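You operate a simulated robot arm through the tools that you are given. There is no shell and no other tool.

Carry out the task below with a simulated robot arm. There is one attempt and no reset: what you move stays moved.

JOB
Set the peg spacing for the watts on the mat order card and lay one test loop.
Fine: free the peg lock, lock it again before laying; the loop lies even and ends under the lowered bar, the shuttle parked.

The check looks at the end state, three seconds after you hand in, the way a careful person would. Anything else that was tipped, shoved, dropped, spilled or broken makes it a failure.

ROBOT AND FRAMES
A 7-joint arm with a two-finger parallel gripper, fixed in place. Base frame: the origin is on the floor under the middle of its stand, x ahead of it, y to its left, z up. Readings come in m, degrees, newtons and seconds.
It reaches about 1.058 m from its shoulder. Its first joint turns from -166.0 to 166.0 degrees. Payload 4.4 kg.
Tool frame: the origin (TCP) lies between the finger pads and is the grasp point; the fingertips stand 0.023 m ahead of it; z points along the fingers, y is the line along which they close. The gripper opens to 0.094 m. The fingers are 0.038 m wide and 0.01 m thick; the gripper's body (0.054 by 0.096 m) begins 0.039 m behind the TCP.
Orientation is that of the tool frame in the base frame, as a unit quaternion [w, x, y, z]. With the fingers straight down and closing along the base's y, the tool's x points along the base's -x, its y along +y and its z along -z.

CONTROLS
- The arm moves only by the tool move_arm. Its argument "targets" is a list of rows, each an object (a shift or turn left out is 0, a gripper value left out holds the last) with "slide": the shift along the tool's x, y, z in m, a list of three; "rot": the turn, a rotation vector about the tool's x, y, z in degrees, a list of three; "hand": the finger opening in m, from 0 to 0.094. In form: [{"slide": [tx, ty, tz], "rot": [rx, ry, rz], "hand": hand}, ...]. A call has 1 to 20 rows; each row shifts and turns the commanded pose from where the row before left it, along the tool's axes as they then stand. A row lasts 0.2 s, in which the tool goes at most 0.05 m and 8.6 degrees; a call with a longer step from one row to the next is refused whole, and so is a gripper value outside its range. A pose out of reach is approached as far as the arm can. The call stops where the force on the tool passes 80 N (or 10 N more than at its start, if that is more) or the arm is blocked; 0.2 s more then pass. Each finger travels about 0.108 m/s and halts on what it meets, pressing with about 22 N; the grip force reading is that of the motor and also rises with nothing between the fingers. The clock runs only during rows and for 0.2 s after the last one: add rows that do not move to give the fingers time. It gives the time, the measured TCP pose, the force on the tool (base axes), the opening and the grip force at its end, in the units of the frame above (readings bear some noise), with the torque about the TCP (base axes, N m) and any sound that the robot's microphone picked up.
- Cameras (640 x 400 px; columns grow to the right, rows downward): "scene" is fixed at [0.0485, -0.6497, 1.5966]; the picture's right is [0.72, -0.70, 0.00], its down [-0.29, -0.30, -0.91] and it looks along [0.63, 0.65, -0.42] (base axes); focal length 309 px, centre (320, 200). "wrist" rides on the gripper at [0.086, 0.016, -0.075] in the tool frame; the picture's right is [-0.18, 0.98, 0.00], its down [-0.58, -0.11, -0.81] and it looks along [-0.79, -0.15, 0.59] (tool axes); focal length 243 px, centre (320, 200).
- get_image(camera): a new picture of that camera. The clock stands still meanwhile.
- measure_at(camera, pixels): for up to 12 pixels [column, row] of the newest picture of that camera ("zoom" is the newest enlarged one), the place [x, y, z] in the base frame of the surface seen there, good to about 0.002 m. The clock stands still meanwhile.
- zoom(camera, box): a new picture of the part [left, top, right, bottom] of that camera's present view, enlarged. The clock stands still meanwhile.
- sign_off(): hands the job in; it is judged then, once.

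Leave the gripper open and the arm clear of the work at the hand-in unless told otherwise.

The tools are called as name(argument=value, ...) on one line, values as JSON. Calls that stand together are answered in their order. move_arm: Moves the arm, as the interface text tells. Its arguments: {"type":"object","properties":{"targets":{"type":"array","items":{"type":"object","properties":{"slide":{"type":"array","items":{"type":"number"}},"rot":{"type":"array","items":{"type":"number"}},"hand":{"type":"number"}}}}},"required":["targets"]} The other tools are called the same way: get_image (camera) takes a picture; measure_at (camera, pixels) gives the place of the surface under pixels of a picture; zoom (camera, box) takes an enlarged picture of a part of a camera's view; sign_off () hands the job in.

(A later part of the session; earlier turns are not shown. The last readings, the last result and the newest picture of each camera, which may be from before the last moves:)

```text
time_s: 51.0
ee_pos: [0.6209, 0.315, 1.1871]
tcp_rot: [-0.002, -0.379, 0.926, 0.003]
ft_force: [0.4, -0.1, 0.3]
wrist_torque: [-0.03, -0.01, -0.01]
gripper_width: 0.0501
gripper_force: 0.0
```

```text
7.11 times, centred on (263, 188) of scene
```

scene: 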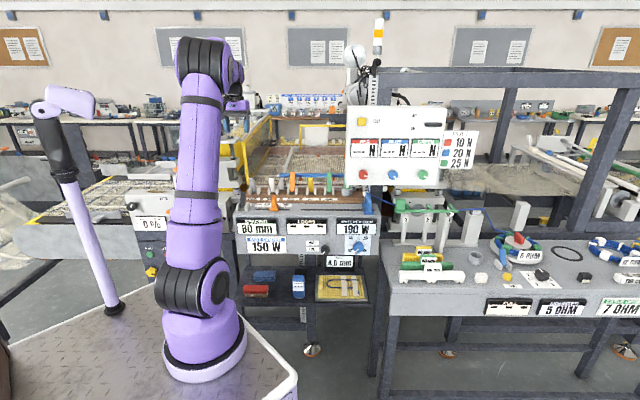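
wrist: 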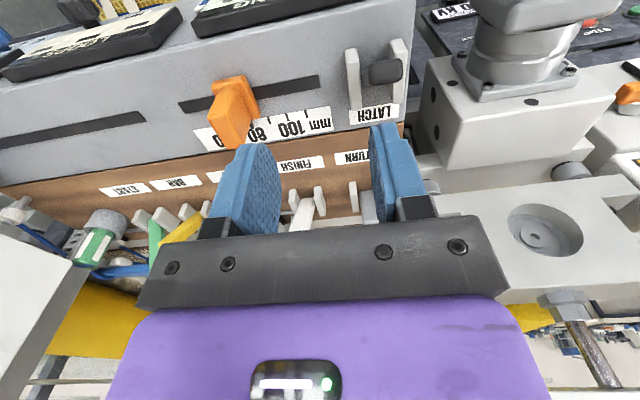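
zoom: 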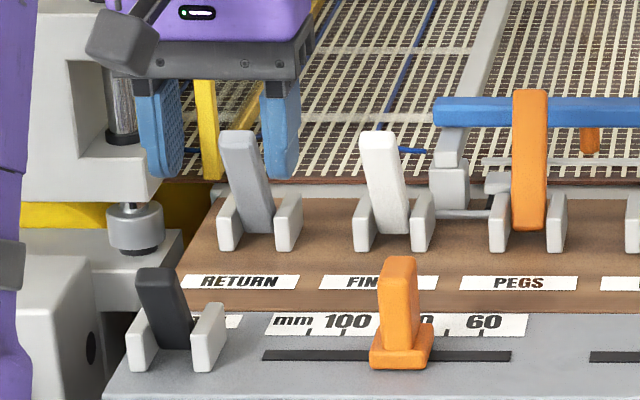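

LATCH stays forward. Now to the slider tab at s ≈ 0.297, d ≈ 0.697: I'll move above it and check.

move_arm(targets=[{"slide": [-0.017, -0.042, 0]}, {"slide": [-0.017, -0.041, 0]}, {"slide": [0, 0, 0]}])

get_image(camera="wrist")

measure_at(camera="scene", pixels=[[273, 200], [276, 200], [274, 197], [274, 208]])

```text
time_s: 51.8
ee_pos: [0.7043, 0.278, 1.1846]
tcp_rot: [-0.002, -0.378, 0.926, 0.003]
ft_force: [-0.9, -0.4, -1.0]
wrist_torque: [0.03, 0.01, -0.01]
gripper_width: 0.05
gripper_force: 0.0
```

```text
taken
```

wrist: 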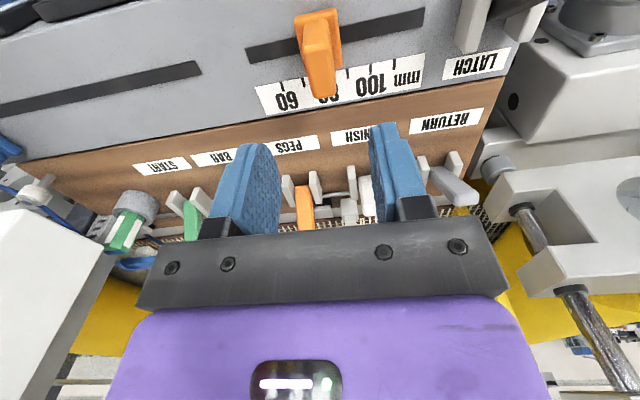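

```text
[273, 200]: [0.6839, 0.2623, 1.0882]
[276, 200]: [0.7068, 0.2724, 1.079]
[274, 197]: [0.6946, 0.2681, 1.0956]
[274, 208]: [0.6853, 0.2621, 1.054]
```

TCP is right over the slider tab (s = 0.298, d = 0.696). I'll go down and grip it.

move_arm(targets=[{"slide": [0, 0, 0.045]}, {"slide": [0, 0, 0.043]}, {"hand": 0.03}, {"hand": 0.015}, {"hand": 0.012}, {"hand": 0.012}])

get_image(camera="wrist")

```text
time_s: 53.2
ee_pos: [0.7035, 0.2805, 1.0938]
tcp_rot: [-0.002, -0.38, 0.925, 0.003]
ft_force: [-2.1, 0.2, -5.9]
wrist_torque: [0.18, -1.19, 1.58]
gripper_width: 0.0183
gripper_force: 44.6
```

```text
taken
```

wrist: 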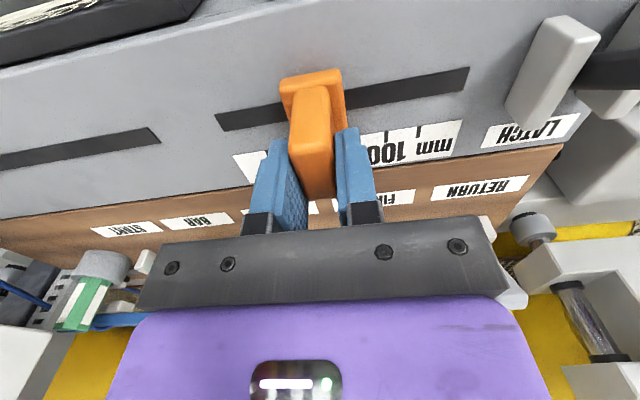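

Gripped (18 mm). I'll try a 1 cm slide to the left (tool +y) and read the display.

move_arm(targets=[{"slide": [0, 0.004, 0]}, {"slide": [0, 0.006, 0]}, {"slide": [0, 0, 0]}])

zoom(camera="scene", box=[220, 160, 400, 272])

```text
time_s: 54.0
ee_pos: [0.6977, 0.2872, 1.0951]
tcp_rot: [-0.002, -0.379, 0.925, 0.004]
ft_force: [5.2, 2.0, -20.1]
wrist_torque: [0.46, -1.49, 1.34]
gripper_width: 0.0183
gripper_force: 45.0
```

```text
3.56 times, centred on (310, 216) of scene
```

zoom: 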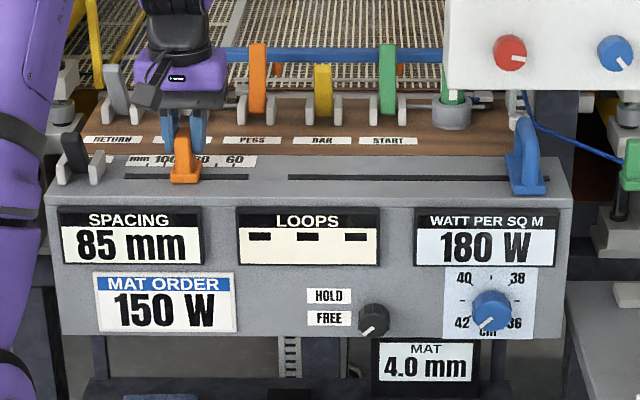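

The slider moved: 85 mm / 180 W. So LATCH is the peg lock. I'll continue left ~3 cm to 100 mm, where the watts should read 150.

move_arm(targets=[{"slide": [0, 0.006, 0.001]}, {"slide": [0, 0.006, 0]}, {"slide": [0, 0.006, 0]}, {"slide": [0, 0.006, 0]}, {"slide": [0, 0.005, 0]}, {"slide": [0, 0, 0]}])

zoom(camera="scene", box=[220, 160, 400, 272])

```text
time_s: 55.4
ee_pos: [0.6776, 0.3079, 1.0937]
tcp_rot: [-0.003, -0.38, 0.925, 0.004]
ft_force: [7.5, 6.4, -22.0]
wrist_torque: [0.4, -1.47, 1.32]
gripper_width: 0.018
gripper_force: 45.0
```

```text
3.56 times, centred on (310, 216) of scene
```

zoom: 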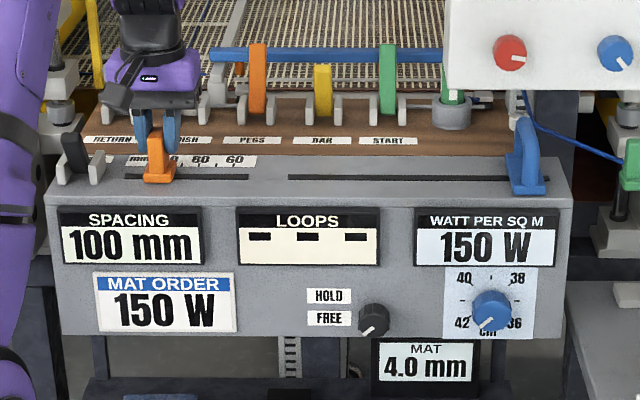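

The displays read 100 mm and 150 W. I'll check how well the slider is centred on the 100 mark before letting go.

zoom(camera="scene", box=[240, 190, 300, 225])

get_image(camera="wrist")

zoom(camera="wrist", box=[220, 40, 420, 200])

```text
10.67 times, centred on (270, 208) of scene
```

zoom: 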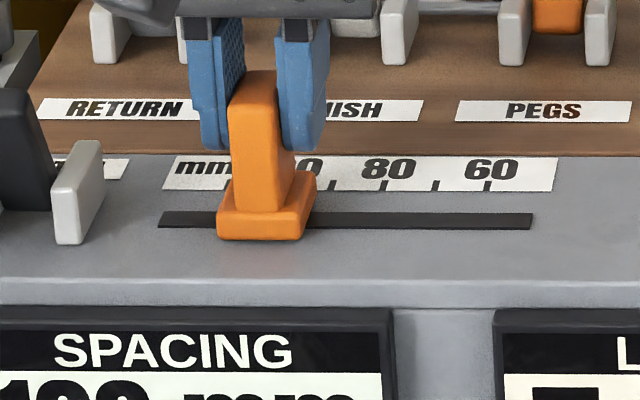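

```text
taken
```

wrist: 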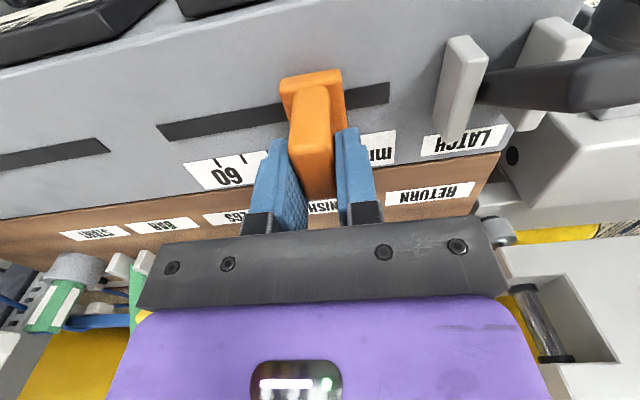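

```text
2.50 times, centred on (320, 120) of wrist
```

zoom: 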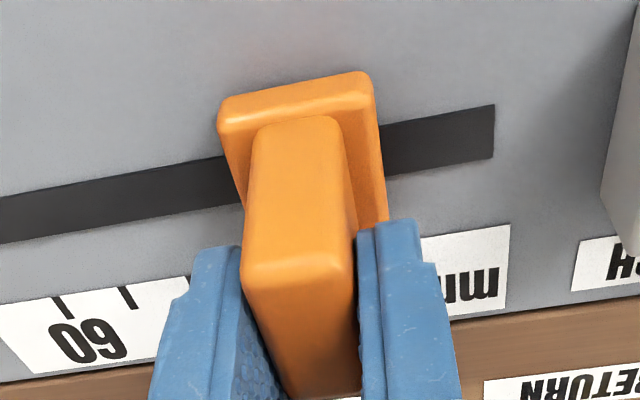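

By tick geometry (52 zoom px per 10 mm; 100 tick expected at x ≈ 279 in zoom, slider centre corrected ≈ 280) the slider sits on 100. I'll check once more with a stronger zoom.

zoom(camera="scene", box=[254, 200, 294, 222])

zoom(camera="scene", box=[255, 125, 375, 190])

```text
16.00 times, centred on (274, 211) of scene
```

zoom: 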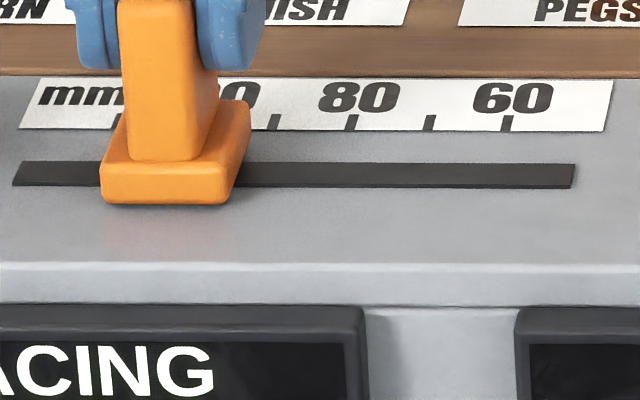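

```text
5.33 times, centred on (315, 158) of scene
```

zoom: 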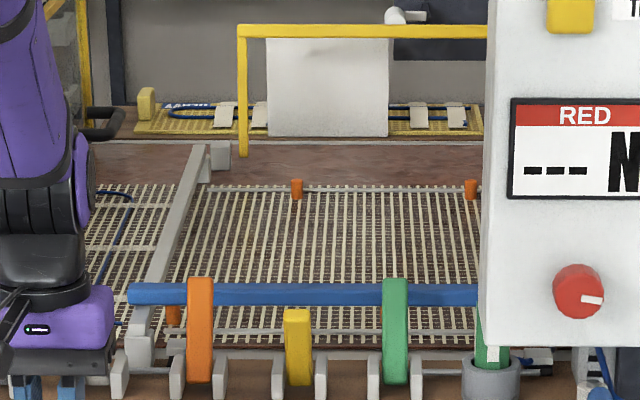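

The slider is on the 100 mark and the pegs have spread accordingly. I'll release it, rise, and go back above the LATCH lever.

move_arm(targets=[{"hand": 0.03}, {"hand": 0.05}, {"hand": 0.05}, {"slide": [0, 0, -0.045]}, {"slide": [0, 0, -0.045]}, {"slide": [0.0185, 0.044, 0]}, {"slide": [0.0185, 0.044, 0]}, {"slide": [0, 0, 0]}])

get_image(camera="wrist")

zoom(camera="scene", box=[220, 160, 400, 272])

```text
time_s: 57.2
ee_pos: [0.5875, 0.342, 1.1845]
tcp_rot: [-0.003, -0.378, 0.926, 0.003]
ft_force: [-0.6, 0.4, 0.2]
wrist_torque: [-0.05, 0.01, 0.01]
gripper_width: 0.0499
gripper_force: 0.0
```

```text
taken
```

wrist: 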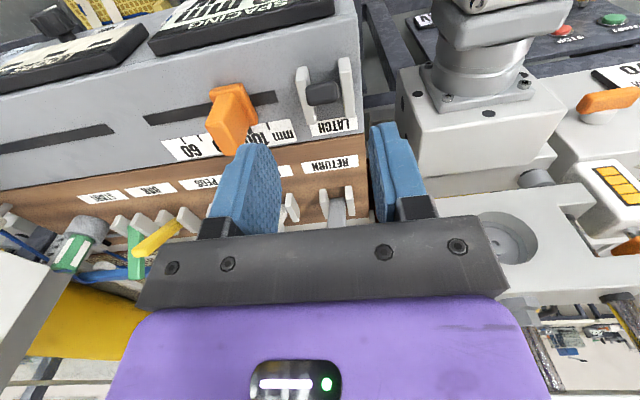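

```text
3.56 times, centred on (310, 216) of scene
```

zoom: 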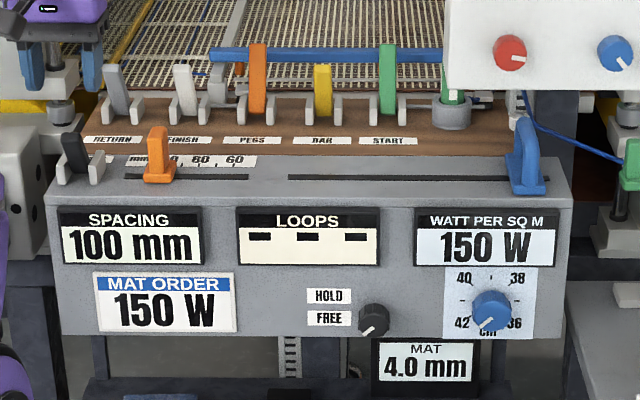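

Displays hold at 100 mm / 150 W. I'll measure the LATCH lever's present tip and then grip it.

measure_at(camera="wrist", pixels=[[322, 95], [308, 95], [338, 92], [322, 102], [305, 75], [345, 70]])

```text
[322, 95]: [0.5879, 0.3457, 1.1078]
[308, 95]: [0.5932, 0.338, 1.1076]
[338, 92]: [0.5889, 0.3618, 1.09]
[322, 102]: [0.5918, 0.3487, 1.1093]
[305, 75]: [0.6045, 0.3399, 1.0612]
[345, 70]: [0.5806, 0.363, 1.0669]
```

move_arm(targets=[{"slide": [-0.006, 0.002, 0.045]}, {"slide": [0, 0, 0.044]}, {"hand": 0.03}, {"hand": 0.016}, {"hand": 0.012}, {"hand": 0.012}])

```text
time_s: 58.6
ee_pos: [0.5912, 0.3468, 1.0946]
tcp_rot: [-0.003, -0.379, 0.925, 0.003]
ft_force: [0.6, -1.6, -1.1]
wrist_torque: [-0.72, -0.71, 0.14]
gripper_width: 0.0219
gripper_force: 44.8
```

The lever is gripped (22 mm). I'll push it back along the same arc to lock.

move_arm(targets=[{"slide": [-0.0073, 0, -0.0033]}, {"slide": [-0.009, 0, -0.0024]}, {"slide": [-0.0093, 0, -0.0008]}, {"slide": [-0.0093, 0, 0.0008]}, {"slide": [-0.009, 0, 0.0024]}, {"slide": [-0.008, 0, 0.0033]}, {"slide": [-0.001, 0, 0]}])

zoom(camera="scene", box=[220, 160, 400, 272])

```text
time_s: 60.2
ee_pos: [0.6307, 0.3859, 1.0979]
tcp_rot: [-0.002, -0.379, 0.925, 0.003]
ft_force: [1.4, -28.9, 19.3]
wrist_torque: [-2.03, -0.02, 0.58]
gripper_width: 0.0219
gripper_force: 44.8
```

```text
3.56 times, centred on (310, 216) of scene
```

zoom: 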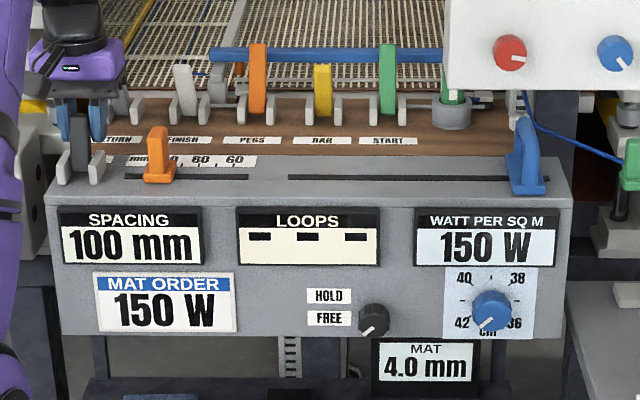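

LATCH is pushed back to its stop. I'll release and rise, then check it stays.

move_arm(targets=[{"slide": [0.002, 0, 0], "hand": 0.035}, {"hand": 0.05}, {"hand": 0.05}, {"slide": [0, 0, -0.045]}, {"slide": [0, 0, -0.045]}, {"slide": [0, 0, -0.045]}, {"slide": [0.02, -0.04, 0]}, {"slide": [0, 0, 0]}])

zoom(camera="scene", box=[218, 160, 308, 215])

get_image(camera="wrist")

```text
time_s: 62.0
ee_pos: [0.6395, 0.3415, 1.2315]
tcp_rot: [-0.002, -0.379, 0.925, 0.005]
ft_force: [0.0, 1.0, 0.5]
wrist_torque: [0.01, -0.02, -0.01]
gripper_width: 0.0501
gripper_force: 0.0
```

```text
7.11 times, centred on (263, 188) of scene
```

zoom: 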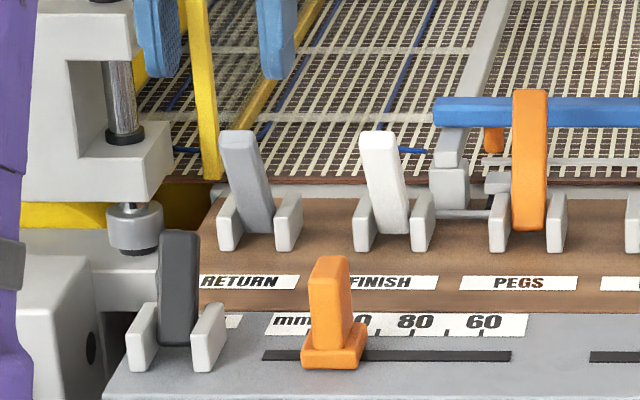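

```text
taken
```

wrist: 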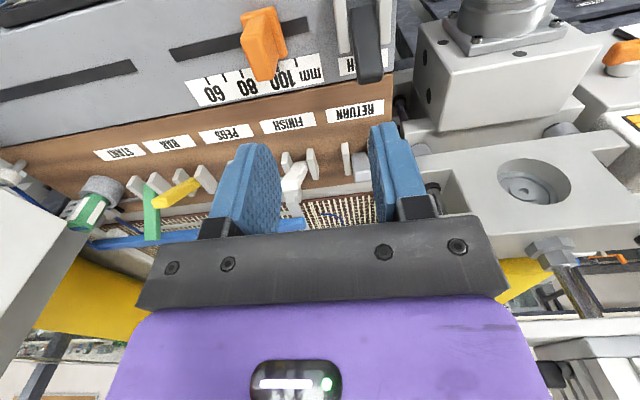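

LATCH is locked again. Next I'll put the HOLD/FREE knob back to HOLD, since it was not the peg lock and stood at HOLD originally. I'll move right and back in front of the console, then point the fingers forward.

move_arm(targets=[{"slide": [0.0236, -0.0414, 0], "hand": 0.07}, {"slide": [0.0236, -0.0414, 0]}, {"slide": [0.0236, -0.0414, 0]}, {"slide": [0.0236, -0.0414, 0]}, {"slide": [0.0236, -0.0414, 0]}, {"slide": [0.0236, -0.0414, 0]}, {"slide": [0.0236, -0.0414, 0]}, {"rot": [0, -8.5, 0]}, {"rot": [0, -8.5, 0]}, {"rot": [0, -8.5, 0]}, {"rot": [0, -8.5, 0]}, {"rot": [0, -8.5, 0]}, {"rot": [0, -8.5, 0]}, {"rot": [0, -8.5, 0]}, {"rot": [0, -8.5, 0]}, {"rot": [0, -8.5, 0]}, {"rot": [0, -8.5, 0]}, {"rot": [0, -5, 0]}])

get_image(camera="scene")

```text
time_s: 65.8
ee_pos: [0.7279, 0.0205, 1.23]
tcp_rot: [0.654, -0.267, 0.655, 0.27]
ft_force: [-0.8, 0.1, 0.0]
wrist_torque: [0.02, 0.0, -0.02]
gripper_width: 0.0699
gripper_force: 0.1
```

```text
taken
```

scene: 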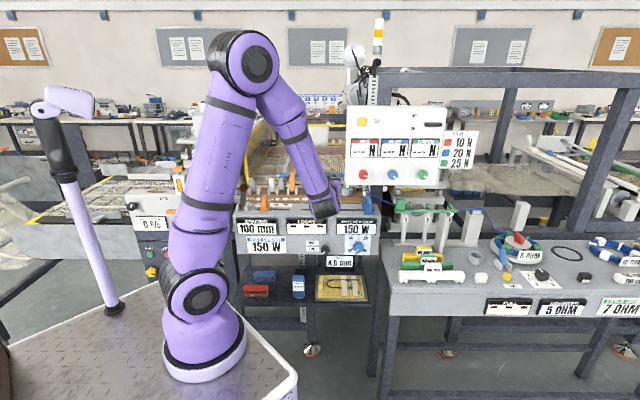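

Fingers are horizontal, on the knob line. I'll go down to the knob height and check with the wrist camera.

move_arm(targets=[{"slide": [0.0475, -0.003, 0]}, {"slide": [0.0475, 0, 0]}, {"slide": [0.0475, 0, 0]}, {"slide": [0.0475, 0, 0]}, {"slide": [0.0475, 0, 0]}, {"slide": [0.0475, 0, 0]}, {"slide": [0.0475, 0, 0]}, {"slide": [0, 0, 0]}])

get_image(camera="wrist")

```text
time_s: 67.6
ee_pos: [0.7333, 0.0217, 0.8994]
tcp_rot: [0.651, -0.264, 0.658, 0.27]
ft_force: [-0.3, -0.3, -0.4]
wrist_torque: [-0.01, 0.0, 0.01]
gripper_width: 0.0698
gripper_force: 0.0
out of reach, approached as far as the arm can: row 7
```

```text
taken
```

wrist: 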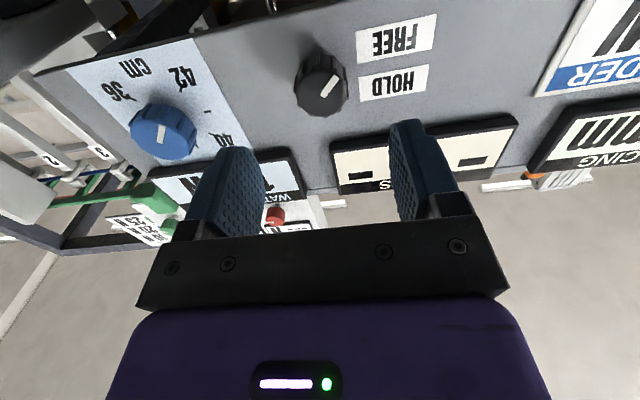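

Aligned with the knob. I'll advance 7 cm and close on it.

move_arm(targets=[{"slide": [0.001, 0, 0.036]}, {"slide": [0, 0, 0.035]}, {"hand": 0.05}, {"hand": 0.034}, {"hand": 0.028}, {"hand": 0.028}])

get_image(camera="wrist")

```text
time_s: 69.0
ee_pos: [0.7834, 0.0729, 0.8965]
tcp_rot: [0.653, -0.266, 0.656, 0.271]
ft_force: [-14.2, 12.6, -2.5]
wrist_torque: [0.12, -0.12, 0.49]
gripper_width: 0.0337
gripper_force: 44.9
```

```text
taken
```

wrist: 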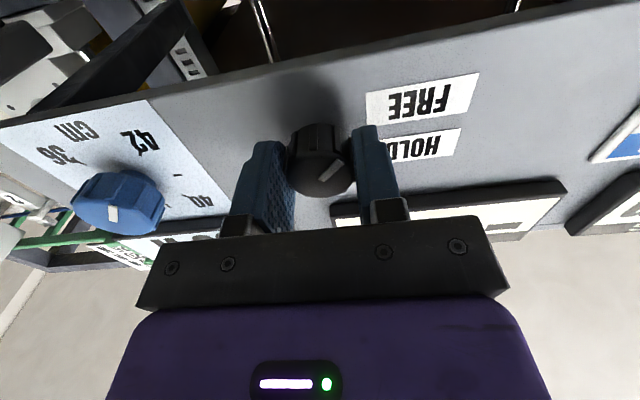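

Gripped. I'll turn it clockwise (positive about tool z) by ~45° first.

move_arm(targets=[{"slide": [0, 0.0013, 0], "rot": [0, 0, 6]}, {"rot": [0, 0, 6]}, {"rot": [0, 0, 6]}, {"rot": [0, 0, 6]}, {"rot": [0, 0, 6]}, {"rot": [0, 0, 6]}, {"rot": [0, 0, 6]}, {"rot": [0, 0, 3]}])

get_image(camera="wrist")

```text
time_s: 70.8
ee_pos: [0.7831, 0.0715, 0.8974]
tcp_rot: [0.499, 0.006, 0.708, 0.5]
ft_force: [-40.7, -4.1, -5.3]
wrist_torque: [-0.08, 0.01, 0.69]
gripper_width: 0.0337
gripper_force: 44.8
```

```text
taken
```

wrist: 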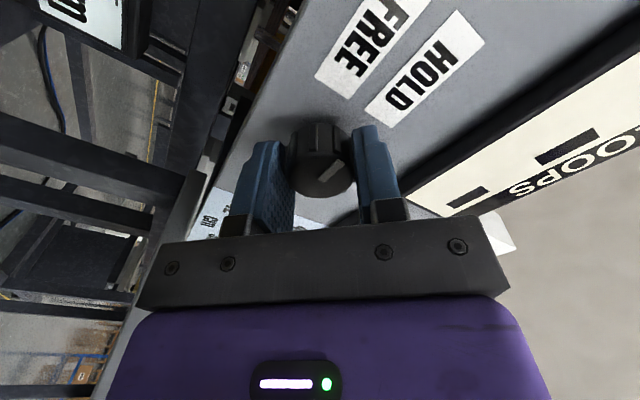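

Turned 45°. I'll relieve the side forces slightly and continue another 45°.

move_arm(targets=[{"slide": [0.001, 0.001, -0.0018], "rot": [0, 0, 6]}, {"rot": [0, 0, 6]}, {"rot": [0, 0, 6]}, {"rot": [0, 0, 6]}, {"rot": [0, 0, 6]}, {"rot": [0, 0, 6]}, {"rot": [0, 0, 6]}, {"rot": [0, 0, 3]}, {"rot": [0, 0, 0]}])

get_image(camera="wrist")

```text
time_s: 72.8
ee_pos: [0.7837, 0.0726, 0.8979]
tcp_rot: [0.271, 0.276, 0.651, 0.653]
ft_force: [24.6, 19.2, 6.5]
wrist_torque: [-0.23, -0.34, 0.09]
gripper_width: 0.0335
gripper_force: 44.7
```

```text
taken
```

wrist: 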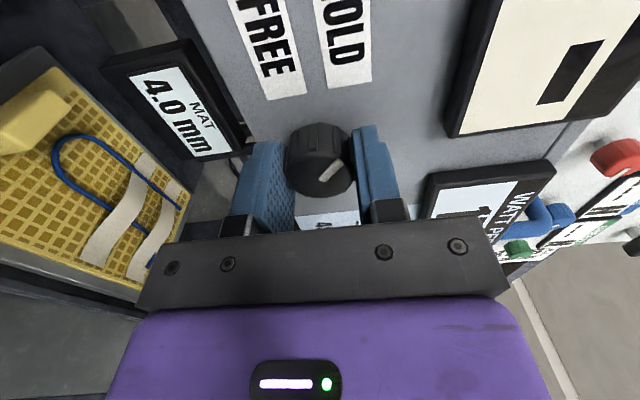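

The mark points up-left again (HOLD). I'll release, back off, untwist to the camera-above orientation, and check the knob.

move_arm(targets=[{"hand": 0.05}, {"hand": 0.07}, {"hand": 0.07}, {"slide": [0, 0, -0.04]}, {"slide": [0, 0, -0.045]}, {"slide": [0, 0, -0.02], "rot": [0, 0, 8.2]}, {"rot": [0, 0, 8.2]}, {"rot": [0, 0, 8.2]}, {"rot": [0, 0, 8.2]}, {"rot": [0, 0, 8.2]}, {"rot": [0, 0, 8.2]}, {"rot": [0, 0, 8.2]}, {"rot": [0, 0, 8.2]}, {"rot": [0, 0, 8.2]}, {"rot": [0, 0, 8.2]}, {"rot": [0, 0, 8]}])

get_image(camera="wrist")

zoom(camera="wrist", box=[220, 10, 400, 120])

```text
time_s: 76.2
ee_pos: [0.7077, -0.0017, 0.8975]
tcp_rot: [-0.272, 0.656, 0.265, 0.652]
ft_force: [0.5, -0.1, -0.1]
wrist_torque: [-0.01, -0.04, 0.0]
gripper_width: 0.0698
gripper_force: 0.0
```

```text
taken
```

wrist: 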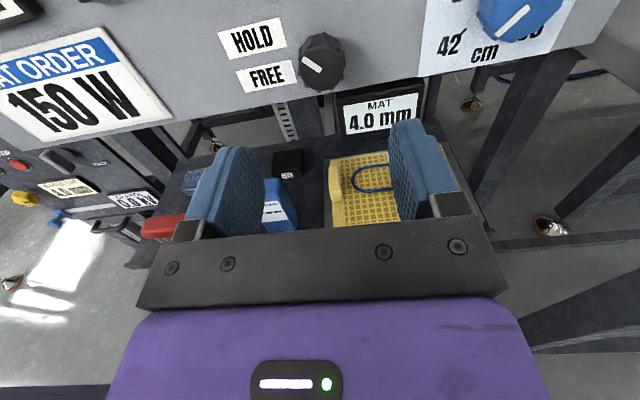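

```text
3.56 times, centred on (310, 65) of wrist
```

zoom: 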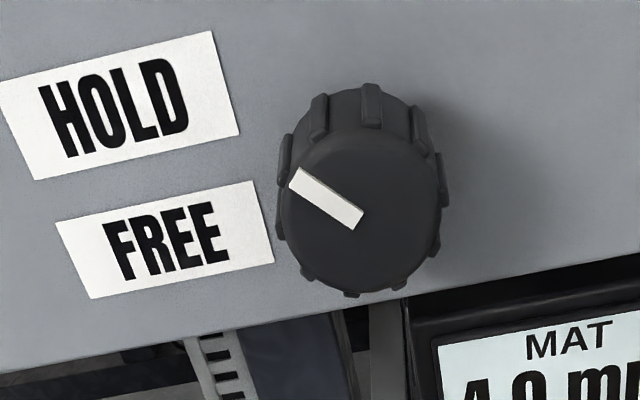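

The knob is back on HOLD. Now I'll rise and move right to look at the blue shuttle handle and the START clamp area.

move_arm(targets=[{"slide": [0.048, 0, 0]}, {"slide": [0.048, 0, 0]}, {"slide": [0.048, 0, 0]}, {"slide": [0.048, 0, 0]}, {"slide": [0.048, 0, 0]}, {"slide": [0.048, 0, 0]}, {"slide": [0, 0.045, 0]}, {"slide": [0, 0.045, 0]}, {"slide": [0, 0.045, 0], "rot": [0, -5, 0]}, {"rot": [0, -8, 0]}, {"rot": [0, -7, 0]}, {"slide": [0, 0, 0]}])

get_image(camera="wrist")

get_image(camera="scene")

```text
time_s: 78.8
ee_pos: [0.8049, -0.0993, 1.184]
tcp_rot: [-0.221, 0.759, 0.309, 0.529]
ft_force: [-0.6, -0.1, -0.5]
wrist_torque: [-0.01, -0.02, 0.02]
gripper_width: 0.0701
gripper_force: 0.0
```

```text
taken
```

wrist: 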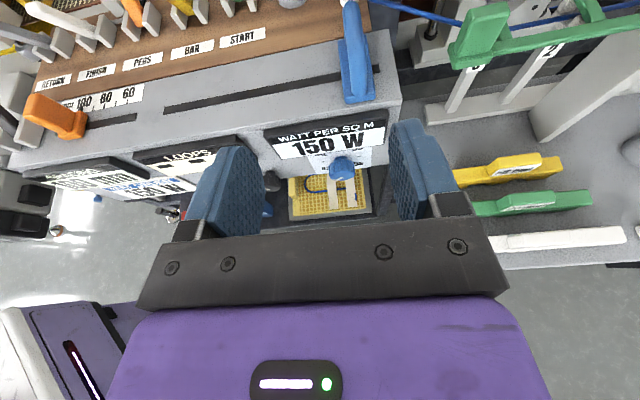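

```text
taken
```

scene: 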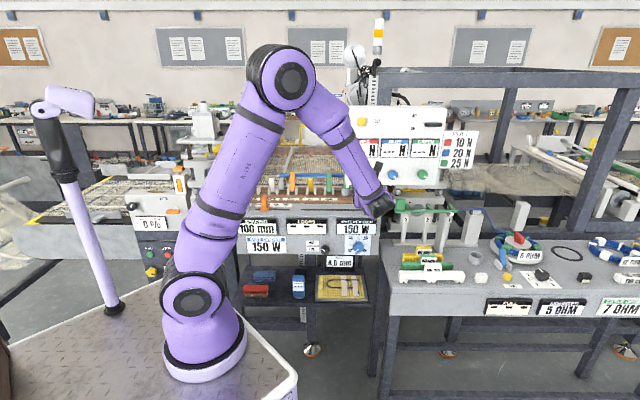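

I'll zoom on the handle and measure its shape, the slot's free part and the white box knobs nearby.

zoom(camera="wrist", box=[300, 0, 420, 120])

measure_at(camera="zoom", pixels=[[300, 40], [298, 120], [320, 200], [275, 100], [290, 250], [330, 290], [330, 320], [375, 320], [300, 20], [400, 225], [250, 170], [345, 250]])

measure_at(camera="scene", pixels=[[363, 175], [392, 174], [368, 195], [366, 185], [370, 182], [366, 215], [372, 213]])

```text
3.33 times, centred on (360, 60) of wrist
```

zoom: 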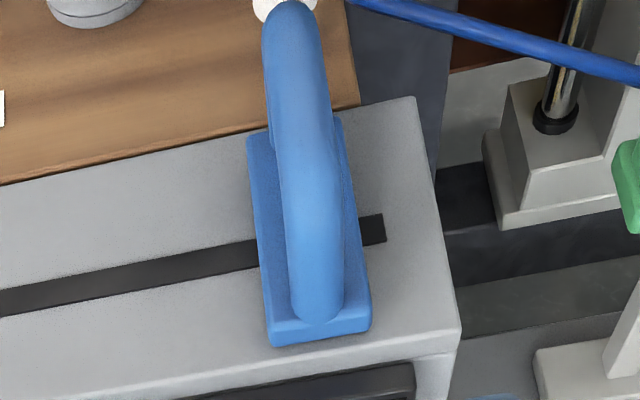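

```text
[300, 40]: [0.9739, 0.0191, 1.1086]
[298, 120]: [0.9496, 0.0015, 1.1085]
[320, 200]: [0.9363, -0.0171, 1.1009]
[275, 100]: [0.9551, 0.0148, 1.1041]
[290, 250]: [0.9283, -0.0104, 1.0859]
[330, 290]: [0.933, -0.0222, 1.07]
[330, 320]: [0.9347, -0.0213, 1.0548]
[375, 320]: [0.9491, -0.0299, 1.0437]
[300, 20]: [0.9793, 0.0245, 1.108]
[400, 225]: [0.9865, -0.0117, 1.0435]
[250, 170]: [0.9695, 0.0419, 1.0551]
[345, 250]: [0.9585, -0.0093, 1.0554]
```

```text
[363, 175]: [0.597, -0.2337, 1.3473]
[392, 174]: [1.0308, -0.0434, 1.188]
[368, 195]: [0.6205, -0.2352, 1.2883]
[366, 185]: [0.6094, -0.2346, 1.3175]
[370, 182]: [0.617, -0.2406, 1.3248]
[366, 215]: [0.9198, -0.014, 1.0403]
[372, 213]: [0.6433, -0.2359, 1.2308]
```

The handle is at s ≈ 0.670, arch top z ≈ 1.108, d 0.65–0.715. Before moving the shuttle I want to know whether the START clamp holds the cable. I'll move the arm up and left out of the line of sight and zoom the scene camera there.

move_arm(targets=[{"slide": [0.03, -0.03, -0.02]}, {"slide": [0.035, -0.03, -0.015]}, {"slide": [0.035, -0.03, -0.015]}, {"slide": [0.035, -0.03, -0.015]}, {"slide": [0.02, -0.04, 0]}, {"slide": [0, -0.045, 0]}, {"slide": [0, -0.045, 0]}, {"slide": [0, -0.045, 0]}])

zoom(camera="scene", box=[340, 176, 390, 204])

zoom(camera="scene", box=[270, 160, 330, 196])

```text
time_s: 80.6
ee_pos: [0.5918, 0.1038, 1.3559]
tcp_rot: [-0.22, 0.76, 0.308, 0.529]
ft_force: [0.7, -0.7, -0.9]
wrist_torque: [0.0, 0.02, 0.05]
gripper_width: 0.0701
gripper_force: 0.1
```

```text
12.80 times, centred on (365, 190) of scene
```

zoom: 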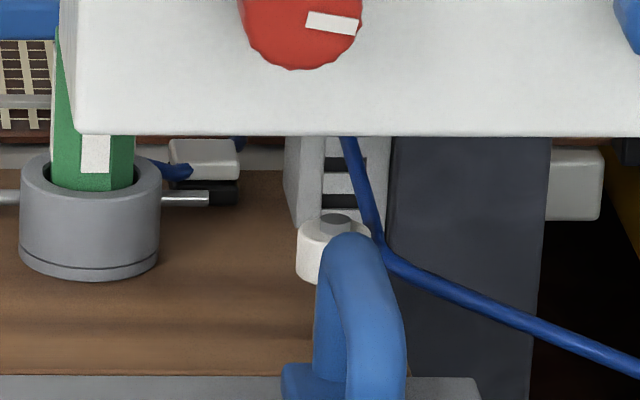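

```text
10.67 times, centred on (300, 178) of scene
```

zoom: 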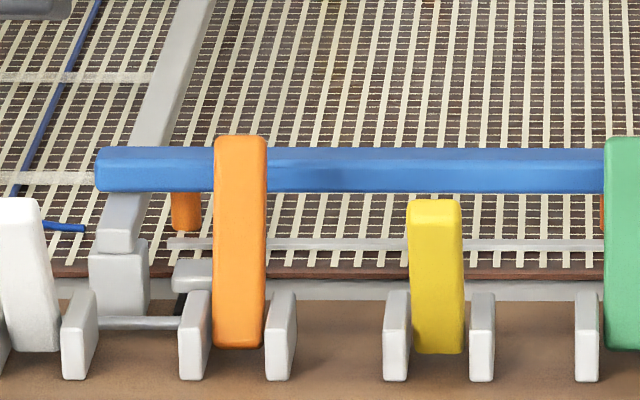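

I'll measure the clamp pads' heights at START and FINISH to tell open from closed.

measure_at(camera="zoom", pixels=[[205, 266], [195, 283], [215, 283], [184, 302], [150, 322], [120, 320]])

zoom(camera="scene", box=[340, 176, 390, 204])

measure_at(camera="zoom", pixels=[[205, 146], [205, 168], [230, 168], [225, 195], [185, 198], [175, 172], [240, 147], [345, 160], [333, 220], [315, 250]])

```text
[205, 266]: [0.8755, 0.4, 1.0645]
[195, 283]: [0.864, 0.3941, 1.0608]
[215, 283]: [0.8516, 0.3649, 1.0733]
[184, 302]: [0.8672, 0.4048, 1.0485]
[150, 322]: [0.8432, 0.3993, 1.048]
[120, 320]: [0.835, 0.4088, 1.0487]
```

```text
12.80 times, centred on (365, 190) of scene
```

zoom: 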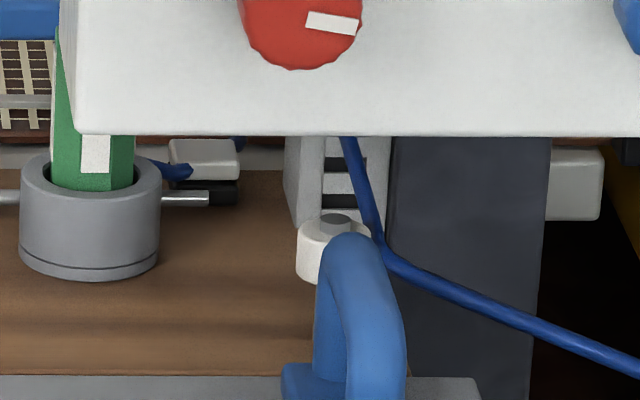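

```text
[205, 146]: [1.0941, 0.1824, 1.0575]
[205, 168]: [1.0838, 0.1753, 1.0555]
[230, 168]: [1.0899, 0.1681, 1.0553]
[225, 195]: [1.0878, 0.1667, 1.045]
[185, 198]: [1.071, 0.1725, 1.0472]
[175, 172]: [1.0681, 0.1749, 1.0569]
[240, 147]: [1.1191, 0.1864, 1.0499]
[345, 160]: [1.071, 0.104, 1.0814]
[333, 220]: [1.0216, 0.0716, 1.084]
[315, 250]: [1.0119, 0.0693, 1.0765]
```

START's pad is ~6 mm lower than FINISH's, so START is clamped (lever back = engaged) and FINISH is open; the cable is held at its start, pegs stand up, bar is raised. I'll go to the shuttle handle now, coming back along the same path.

move_arm(targets=[{"slide": [0, 0.045, 0]}, {"slide": [0, 0.045, 0]}, {"slide": [0, 0.045, 0]}, {"slide": [-0.02, 0.04, 0]}, {"slide": [-0.035, 0.03, 0.015]}, {"slide": [-0.035, 0.03, 0.015]}, {"slide": [-0.035, 0.03, 0.015]}, {"slide": [-0.03, 0.03, 0.02]}, {"slide": [0, 0.016, 0], "rot": [0, -5, 0]}, {"slide": [0.018, 0.017, 0], "rot": [0, -5, 0]}, {"slide": [0, 0, 0.045]}, {"slide": [0, 0, 0.045]}, {"slide": [0, 0, 0]}])

get_image(camera="wrist")

```text
time_s: 83.4
ee_pos: [0.8864, -0.0635, 1.1538]
tcp_rot: [-0.193, 0.802, 0.327, 0.461]
ft_force: [-0.5, -0.5, 0.0]
wrist_torque: [0.0, 0.0, 0.0]
gripper_width: 0.07
gripper_force: 0.0
```

```text
taken
```

wrist: 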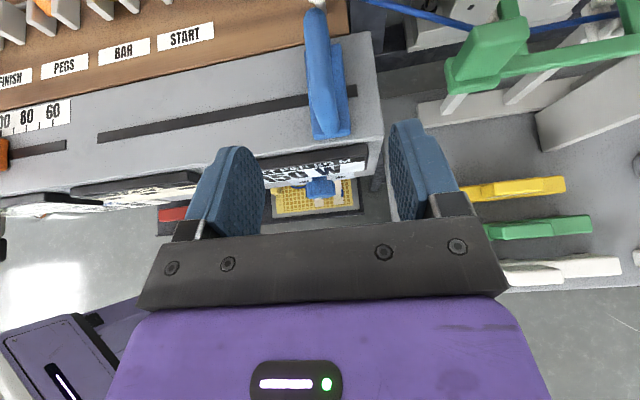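

The handle is centred between the fingers. I'll advance the last 10 cm and close on the arch.

move_arm(targets=[{"slide": [0.001, 0.001, 0.035]}, {"slide": [0.001, 0, 0.035]}, {"slide": [0, 0, 0.032]}, {"hand": 0.045}, {"hand": 0.025}, {"hand": 0.014}, {"hand": 0.014}])

get_image(camera="wrist")

zoom(camera="scene", box=[225, 120, 405, 232])

```text
time_s: 85.0
ee_pos: [0.9506, -0.0007, 1.106]
tcp_rot: [-0.193, 0.802, 0.328, 0.46]
ft_force: [-9.4, 4.8, -0.9]
wrist_torque: [0.07, -0.2, 1.48]
gripper_width: 0.0178
gripper_force: 45.5
```

```text
taken
```

wrist: 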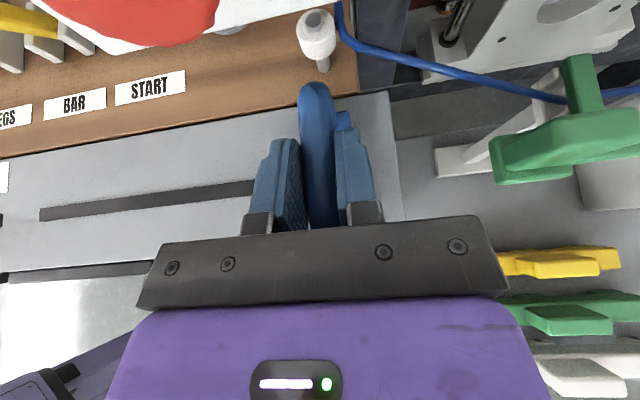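

```text
3.56 times, centred on (315, 176) of scene
```

zoom: 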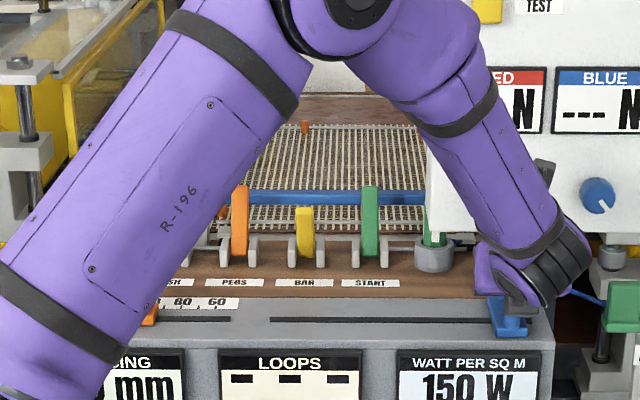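

The handle is gripped. I'll move it slowly 2 cm to the left as a first test and look at what the shuttle does.

move_arm(targets=[{"slide": [0, -0.004, 0]}, {"slide": [0, -0.006, 0]}, {"slide": [0, -0.006, 0]}, {"slide": [0, -0.004, 0]}])

zoom(camera="scene", box=[225, 120, 405, 232])

```text
time_s: 86.0
ee_pos: [0.9371, 0.0144, 1.1072]
tcp_rot: [-0.192, 0.803, 0.326, 0.461]
ft_force: [5.3, 0.1, -0.3]
wrist_torque: [-0.4, 0.2, 1.48]
gripper_width: 0.0184
gripper_force: 44.0
```

```text
3.56 times, centred on (315, 176) of scene
```

zoom: 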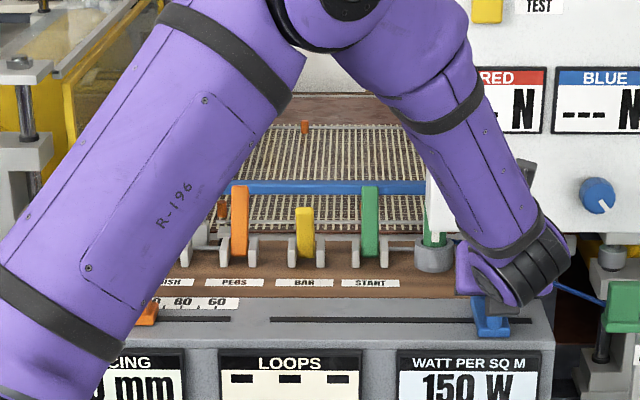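

The shuttle beam moves away from me as the handle goes left (about 1.4:1). It runs freely. I'll continue slowly and evenly to the left.

move_arm(targets=[{"slide": [0, -0.006, 0]}, {"slide": [0, -0.006, 0]}, {"slide": [0, -0.006, 0]}, {"slide": [0, -0.006, 0]}, {"slide": [0, -0.006, 0]}, {"slide": [0, -0.006, 0]}, {"slide": [0, -0.006, 0]}, {"slide": [0, -0.006, 0]}, {"slide": [0, -0.006, 0]}, {"slide": [0, -0.006, 0]}])

zoom(camera="scene", box=[225, 120, 405, 232])

get_image(camera="wrist")

```text
time_s: 88.2
ee_pos: [0.8949, 0.0557, 1.1065]
tcp_rot: [-0.193, 0.803, 0.326, 0.46]
ft_force: [-8.4, -11.3, -16.0]
wrist_torque: [0.33, -0.36, 1.45]
gripper_width: 0.0179
gripper_force: 44.6
```

```text
3.56 times, centred on (315, 176) of scene
```

zoom: 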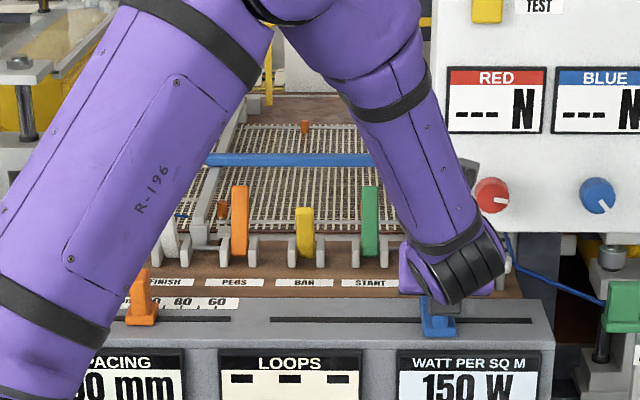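

```text
taken
```

wrist: 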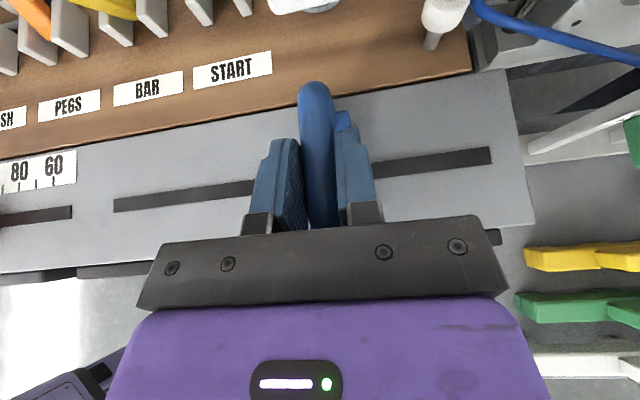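

The beam is about a third of the way out, all smooth. I'll continue.

move_arm(targets=[{"slide": [0, -0.006, 0]}, {"slide": [0, -0.006, 0]}, {"slide": [0, -0.006, 0]}, {"slide": [0, -0.006, 0]}, {"slide": [0, -0.006, 0]}, {"slide": [0, -0.006, 0]}, {"slide": [0, -0.006, 0]}, {"slide": [0, -0.006, 0]}, {"slide": [0, -0.006, 0]}, {"slide": [0, -0.006, 0]}, {"slide": [0, -0.006, 0]}, {"slide": [0, -0.006, 0]}])

zoom(camera="scene", box=[225, 120, 405, 232])

```text
time_s: 90.8
ee_pos: [0.845, 0.1073, 1.1068]
tcp_rot: [-0.193, 0.803, 0.326, 0.461]
ft_force: [-15.7, -19.4, -23.8]
wrist_torque: [-0.62, 0.46, 1.49]
gripper_width: 0.018
gripper_force: 45.1
```

```text
3.56 times, centred on (315, 176) of scene
```

zoom: 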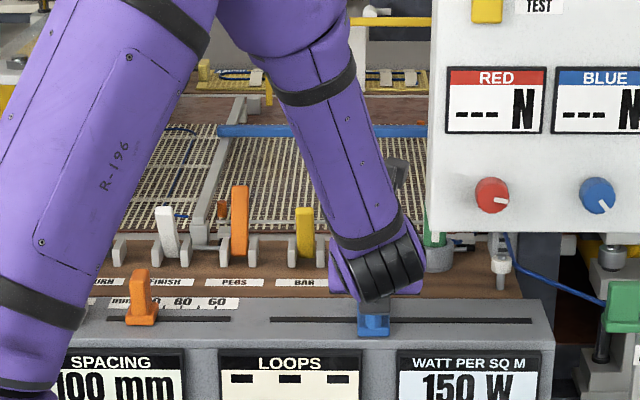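

The beam is close to the far end. I'll measure where it is before going on.

measure_at(camera="zoom", pixels=[[240, 130], [415, 131], [215, 180], [232, 110], [440, 130], [205, 240]])

zoom(camera="scene", box=[270, 125, 370, 185])

```text
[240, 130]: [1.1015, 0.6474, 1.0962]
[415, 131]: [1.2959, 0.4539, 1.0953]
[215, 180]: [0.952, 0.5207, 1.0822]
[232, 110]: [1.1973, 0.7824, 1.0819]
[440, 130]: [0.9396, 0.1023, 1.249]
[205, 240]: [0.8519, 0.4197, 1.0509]
```

```text
6.40 times, centred on (320, 155) of scene
```

zoom: 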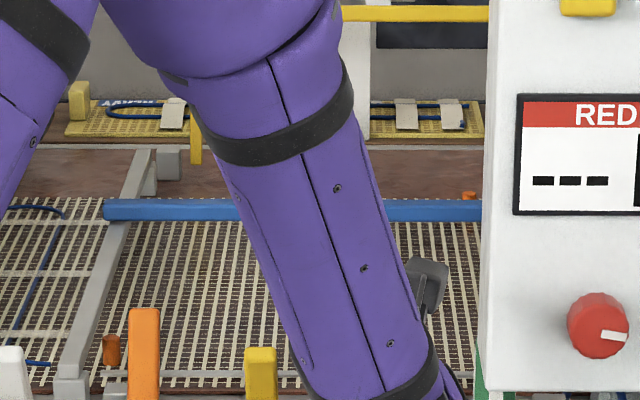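

The beam is at d ≈ 1.24 (about 0.29 m out of 0.42). I'll continue slowly toward the end, with a small correction of 1.5 mm to relieve the grip load.

move_arm(targets=[{"slide": [-0.0008, -0.005, 0]}, {"slide": [-0.0007, -0.005, 0]}, {"slide": [0, -0.005, 0]}, {"slide": [0, -0.005, 0]}, {"slide": [0, -0.005, 0]}, {"slide": [0, -0.005, 0]}, {"slide": [0, -0.005, 0]}, {"slide": [0, -0.005, 0]}, {"slide": [0, -0.005, 0]}, {"slide": [0, -0.005, 0]}])

zoom(camera="scene", box=[225, 110, 405, 222])

```text
time_s: 93.0
ee_pos: [0.8093, 0.143, 1.1062]
tcp_rot: [-0.193, 0.802, 0.327, 0.461]
ft_force: [3.2, -0.9, -9.8]
wrist_torque: [0.66, -0.58, 1.43]
gripper_width: 0.018
gripper_force: 45.2
```

```text
3.56 times, centred on (315, 166) of scene
```

zoom: 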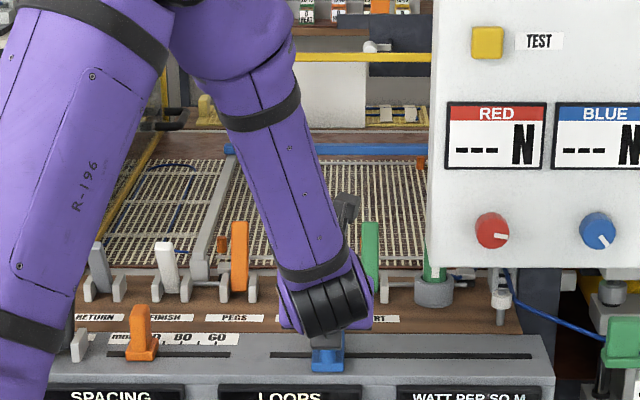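

measure_at(camera="zoom", pixels=[[245, 149], [400, 150], [420, 160], [380, 58], [315, 360], [275, 355]])

zoom(camera="scene", box=[325, 130, 355, 200])

```text
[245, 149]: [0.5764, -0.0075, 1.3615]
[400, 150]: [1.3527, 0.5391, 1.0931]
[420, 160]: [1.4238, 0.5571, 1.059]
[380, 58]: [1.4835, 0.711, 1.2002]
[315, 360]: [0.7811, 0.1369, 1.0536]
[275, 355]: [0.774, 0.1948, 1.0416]
```

```text
5.71 times, centred on (340, 165) of scene
```

zoom: 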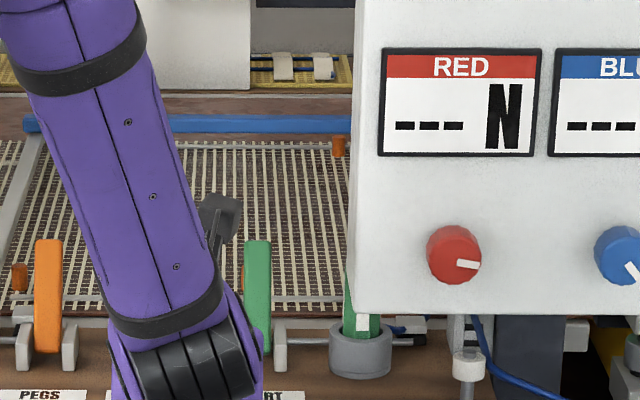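

The beam is at d ≈ 1.34, roughly 0.40 m out. I'll creep further until it meets its end.

move_arm(targets=[{"slide": [0, -0.003, 0]}, {"slide": [0, -0.003, 0]}, {"slide": [0, -0.003, 0]}, {"slide": [0, 0, 0]}])

```text
time_s: 94.0
ee_pos: [0.8029, 0.1498, 1.1071]
tcp_rot: [-0.193, 0.802, 0.327, 0.462]
ft_force: [4.4, -2.2, 4.1]
wrist_torque: [-0.88, 0.48, 1.4]
gripper_width: 0.0177
gripper_force: 44.9
```

move_arm(targets=[{"slide": [0, -0.003, 0]}, {"slide": [0, -0.003, 0]}, {"slide": [0, -0.003, 0]}, {"slide": [0, 0, 0]}])

zoom(camera="scene", box=[225, 110, 405, 222])

```text
time_s: 95.0
ee_pos: [0.7963, 0.1573, 1.107]
tcp_rot: [-0.193, 0.802, 0.327, 0.46]
ft_force: [-1.0, -3.7, -1.8]
wrist_torque: [1.07, -0.88, 1.34]
gripper_width: 0.0178
gripper_force: 45.1
```

```text
3.56 times, centred on (315, 166) of scene
```

zoom: 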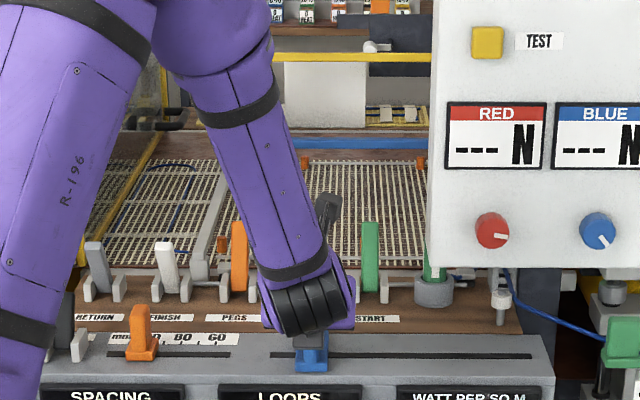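

measure_at(camera="zoom", pixels=[[400, 143], [380, 143], [300, 365], [275, 355], [425, 162], [305, 163]])

zoom(camera="scene", box=[300, 130, 360, 165])

```text
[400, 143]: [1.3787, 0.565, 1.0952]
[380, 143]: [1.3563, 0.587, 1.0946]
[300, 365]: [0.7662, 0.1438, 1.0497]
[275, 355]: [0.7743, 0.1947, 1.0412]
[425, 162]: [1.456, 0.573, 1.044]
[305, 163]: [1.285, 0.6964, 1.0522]
```

```text
10.67 times, centred on (330, 148) of scene
```

zoom: 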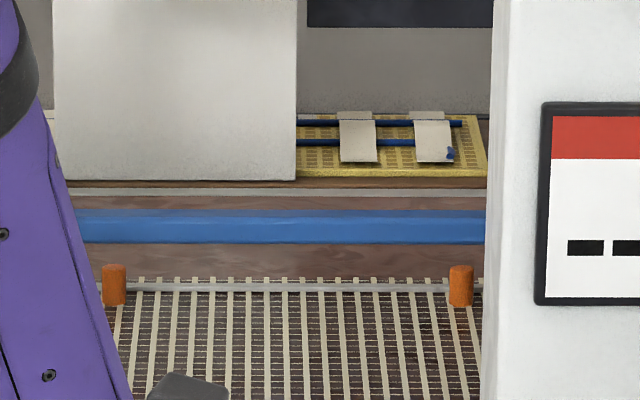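

There's no hard stop yet; the beam face is at d ≈ 1.378 (~0.44 m out). I need to see the cable's nose, hidden behind the white box. I'll let go of the handle, back off, and move over the mat to look.

move_arm(targets=[{"hand": 0.03}, {"hand": 0.05}, {"hand": 0.06}, {"slide": [0, 0, -0.04]}, {"slide": [0, 0, -0.04]}, {"slide": [0.02, 0, -0.035]}, {"slide": [0.04, 0, -0.023]}, {"slide": [0.04, 0, -0.023]}, {"slide": [0.04, 0, -0.023]}, {"slide": [0.04, 0, -0.023]}, {"slide": [0.04, 0, -0.023]}, {"slide": [0.04, 0, -0.023]}])

get_image(camera="scene")

```text
time_s: 97.6
ee_pos: [0.7365, 0.0908, 1.4606]
tcp_rot: [-0.192, 0.803, 0.326, 0.461]
ft_force: [1.1, 0.6, 0.1]
wrist_torque: [0.06, 0.01, 0.02]
gripper_width: 0.06
gripper_force: 0.0
```

```text
taken
```

scene: 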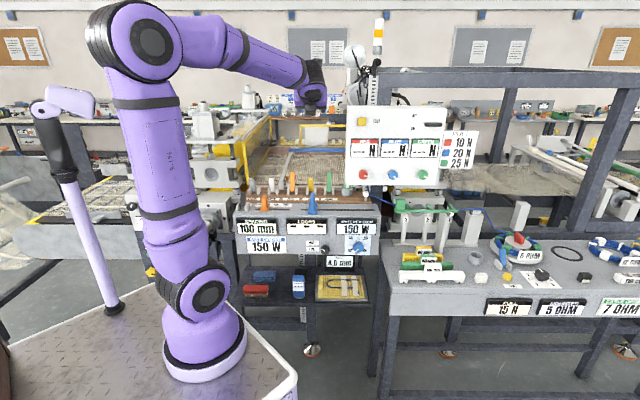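

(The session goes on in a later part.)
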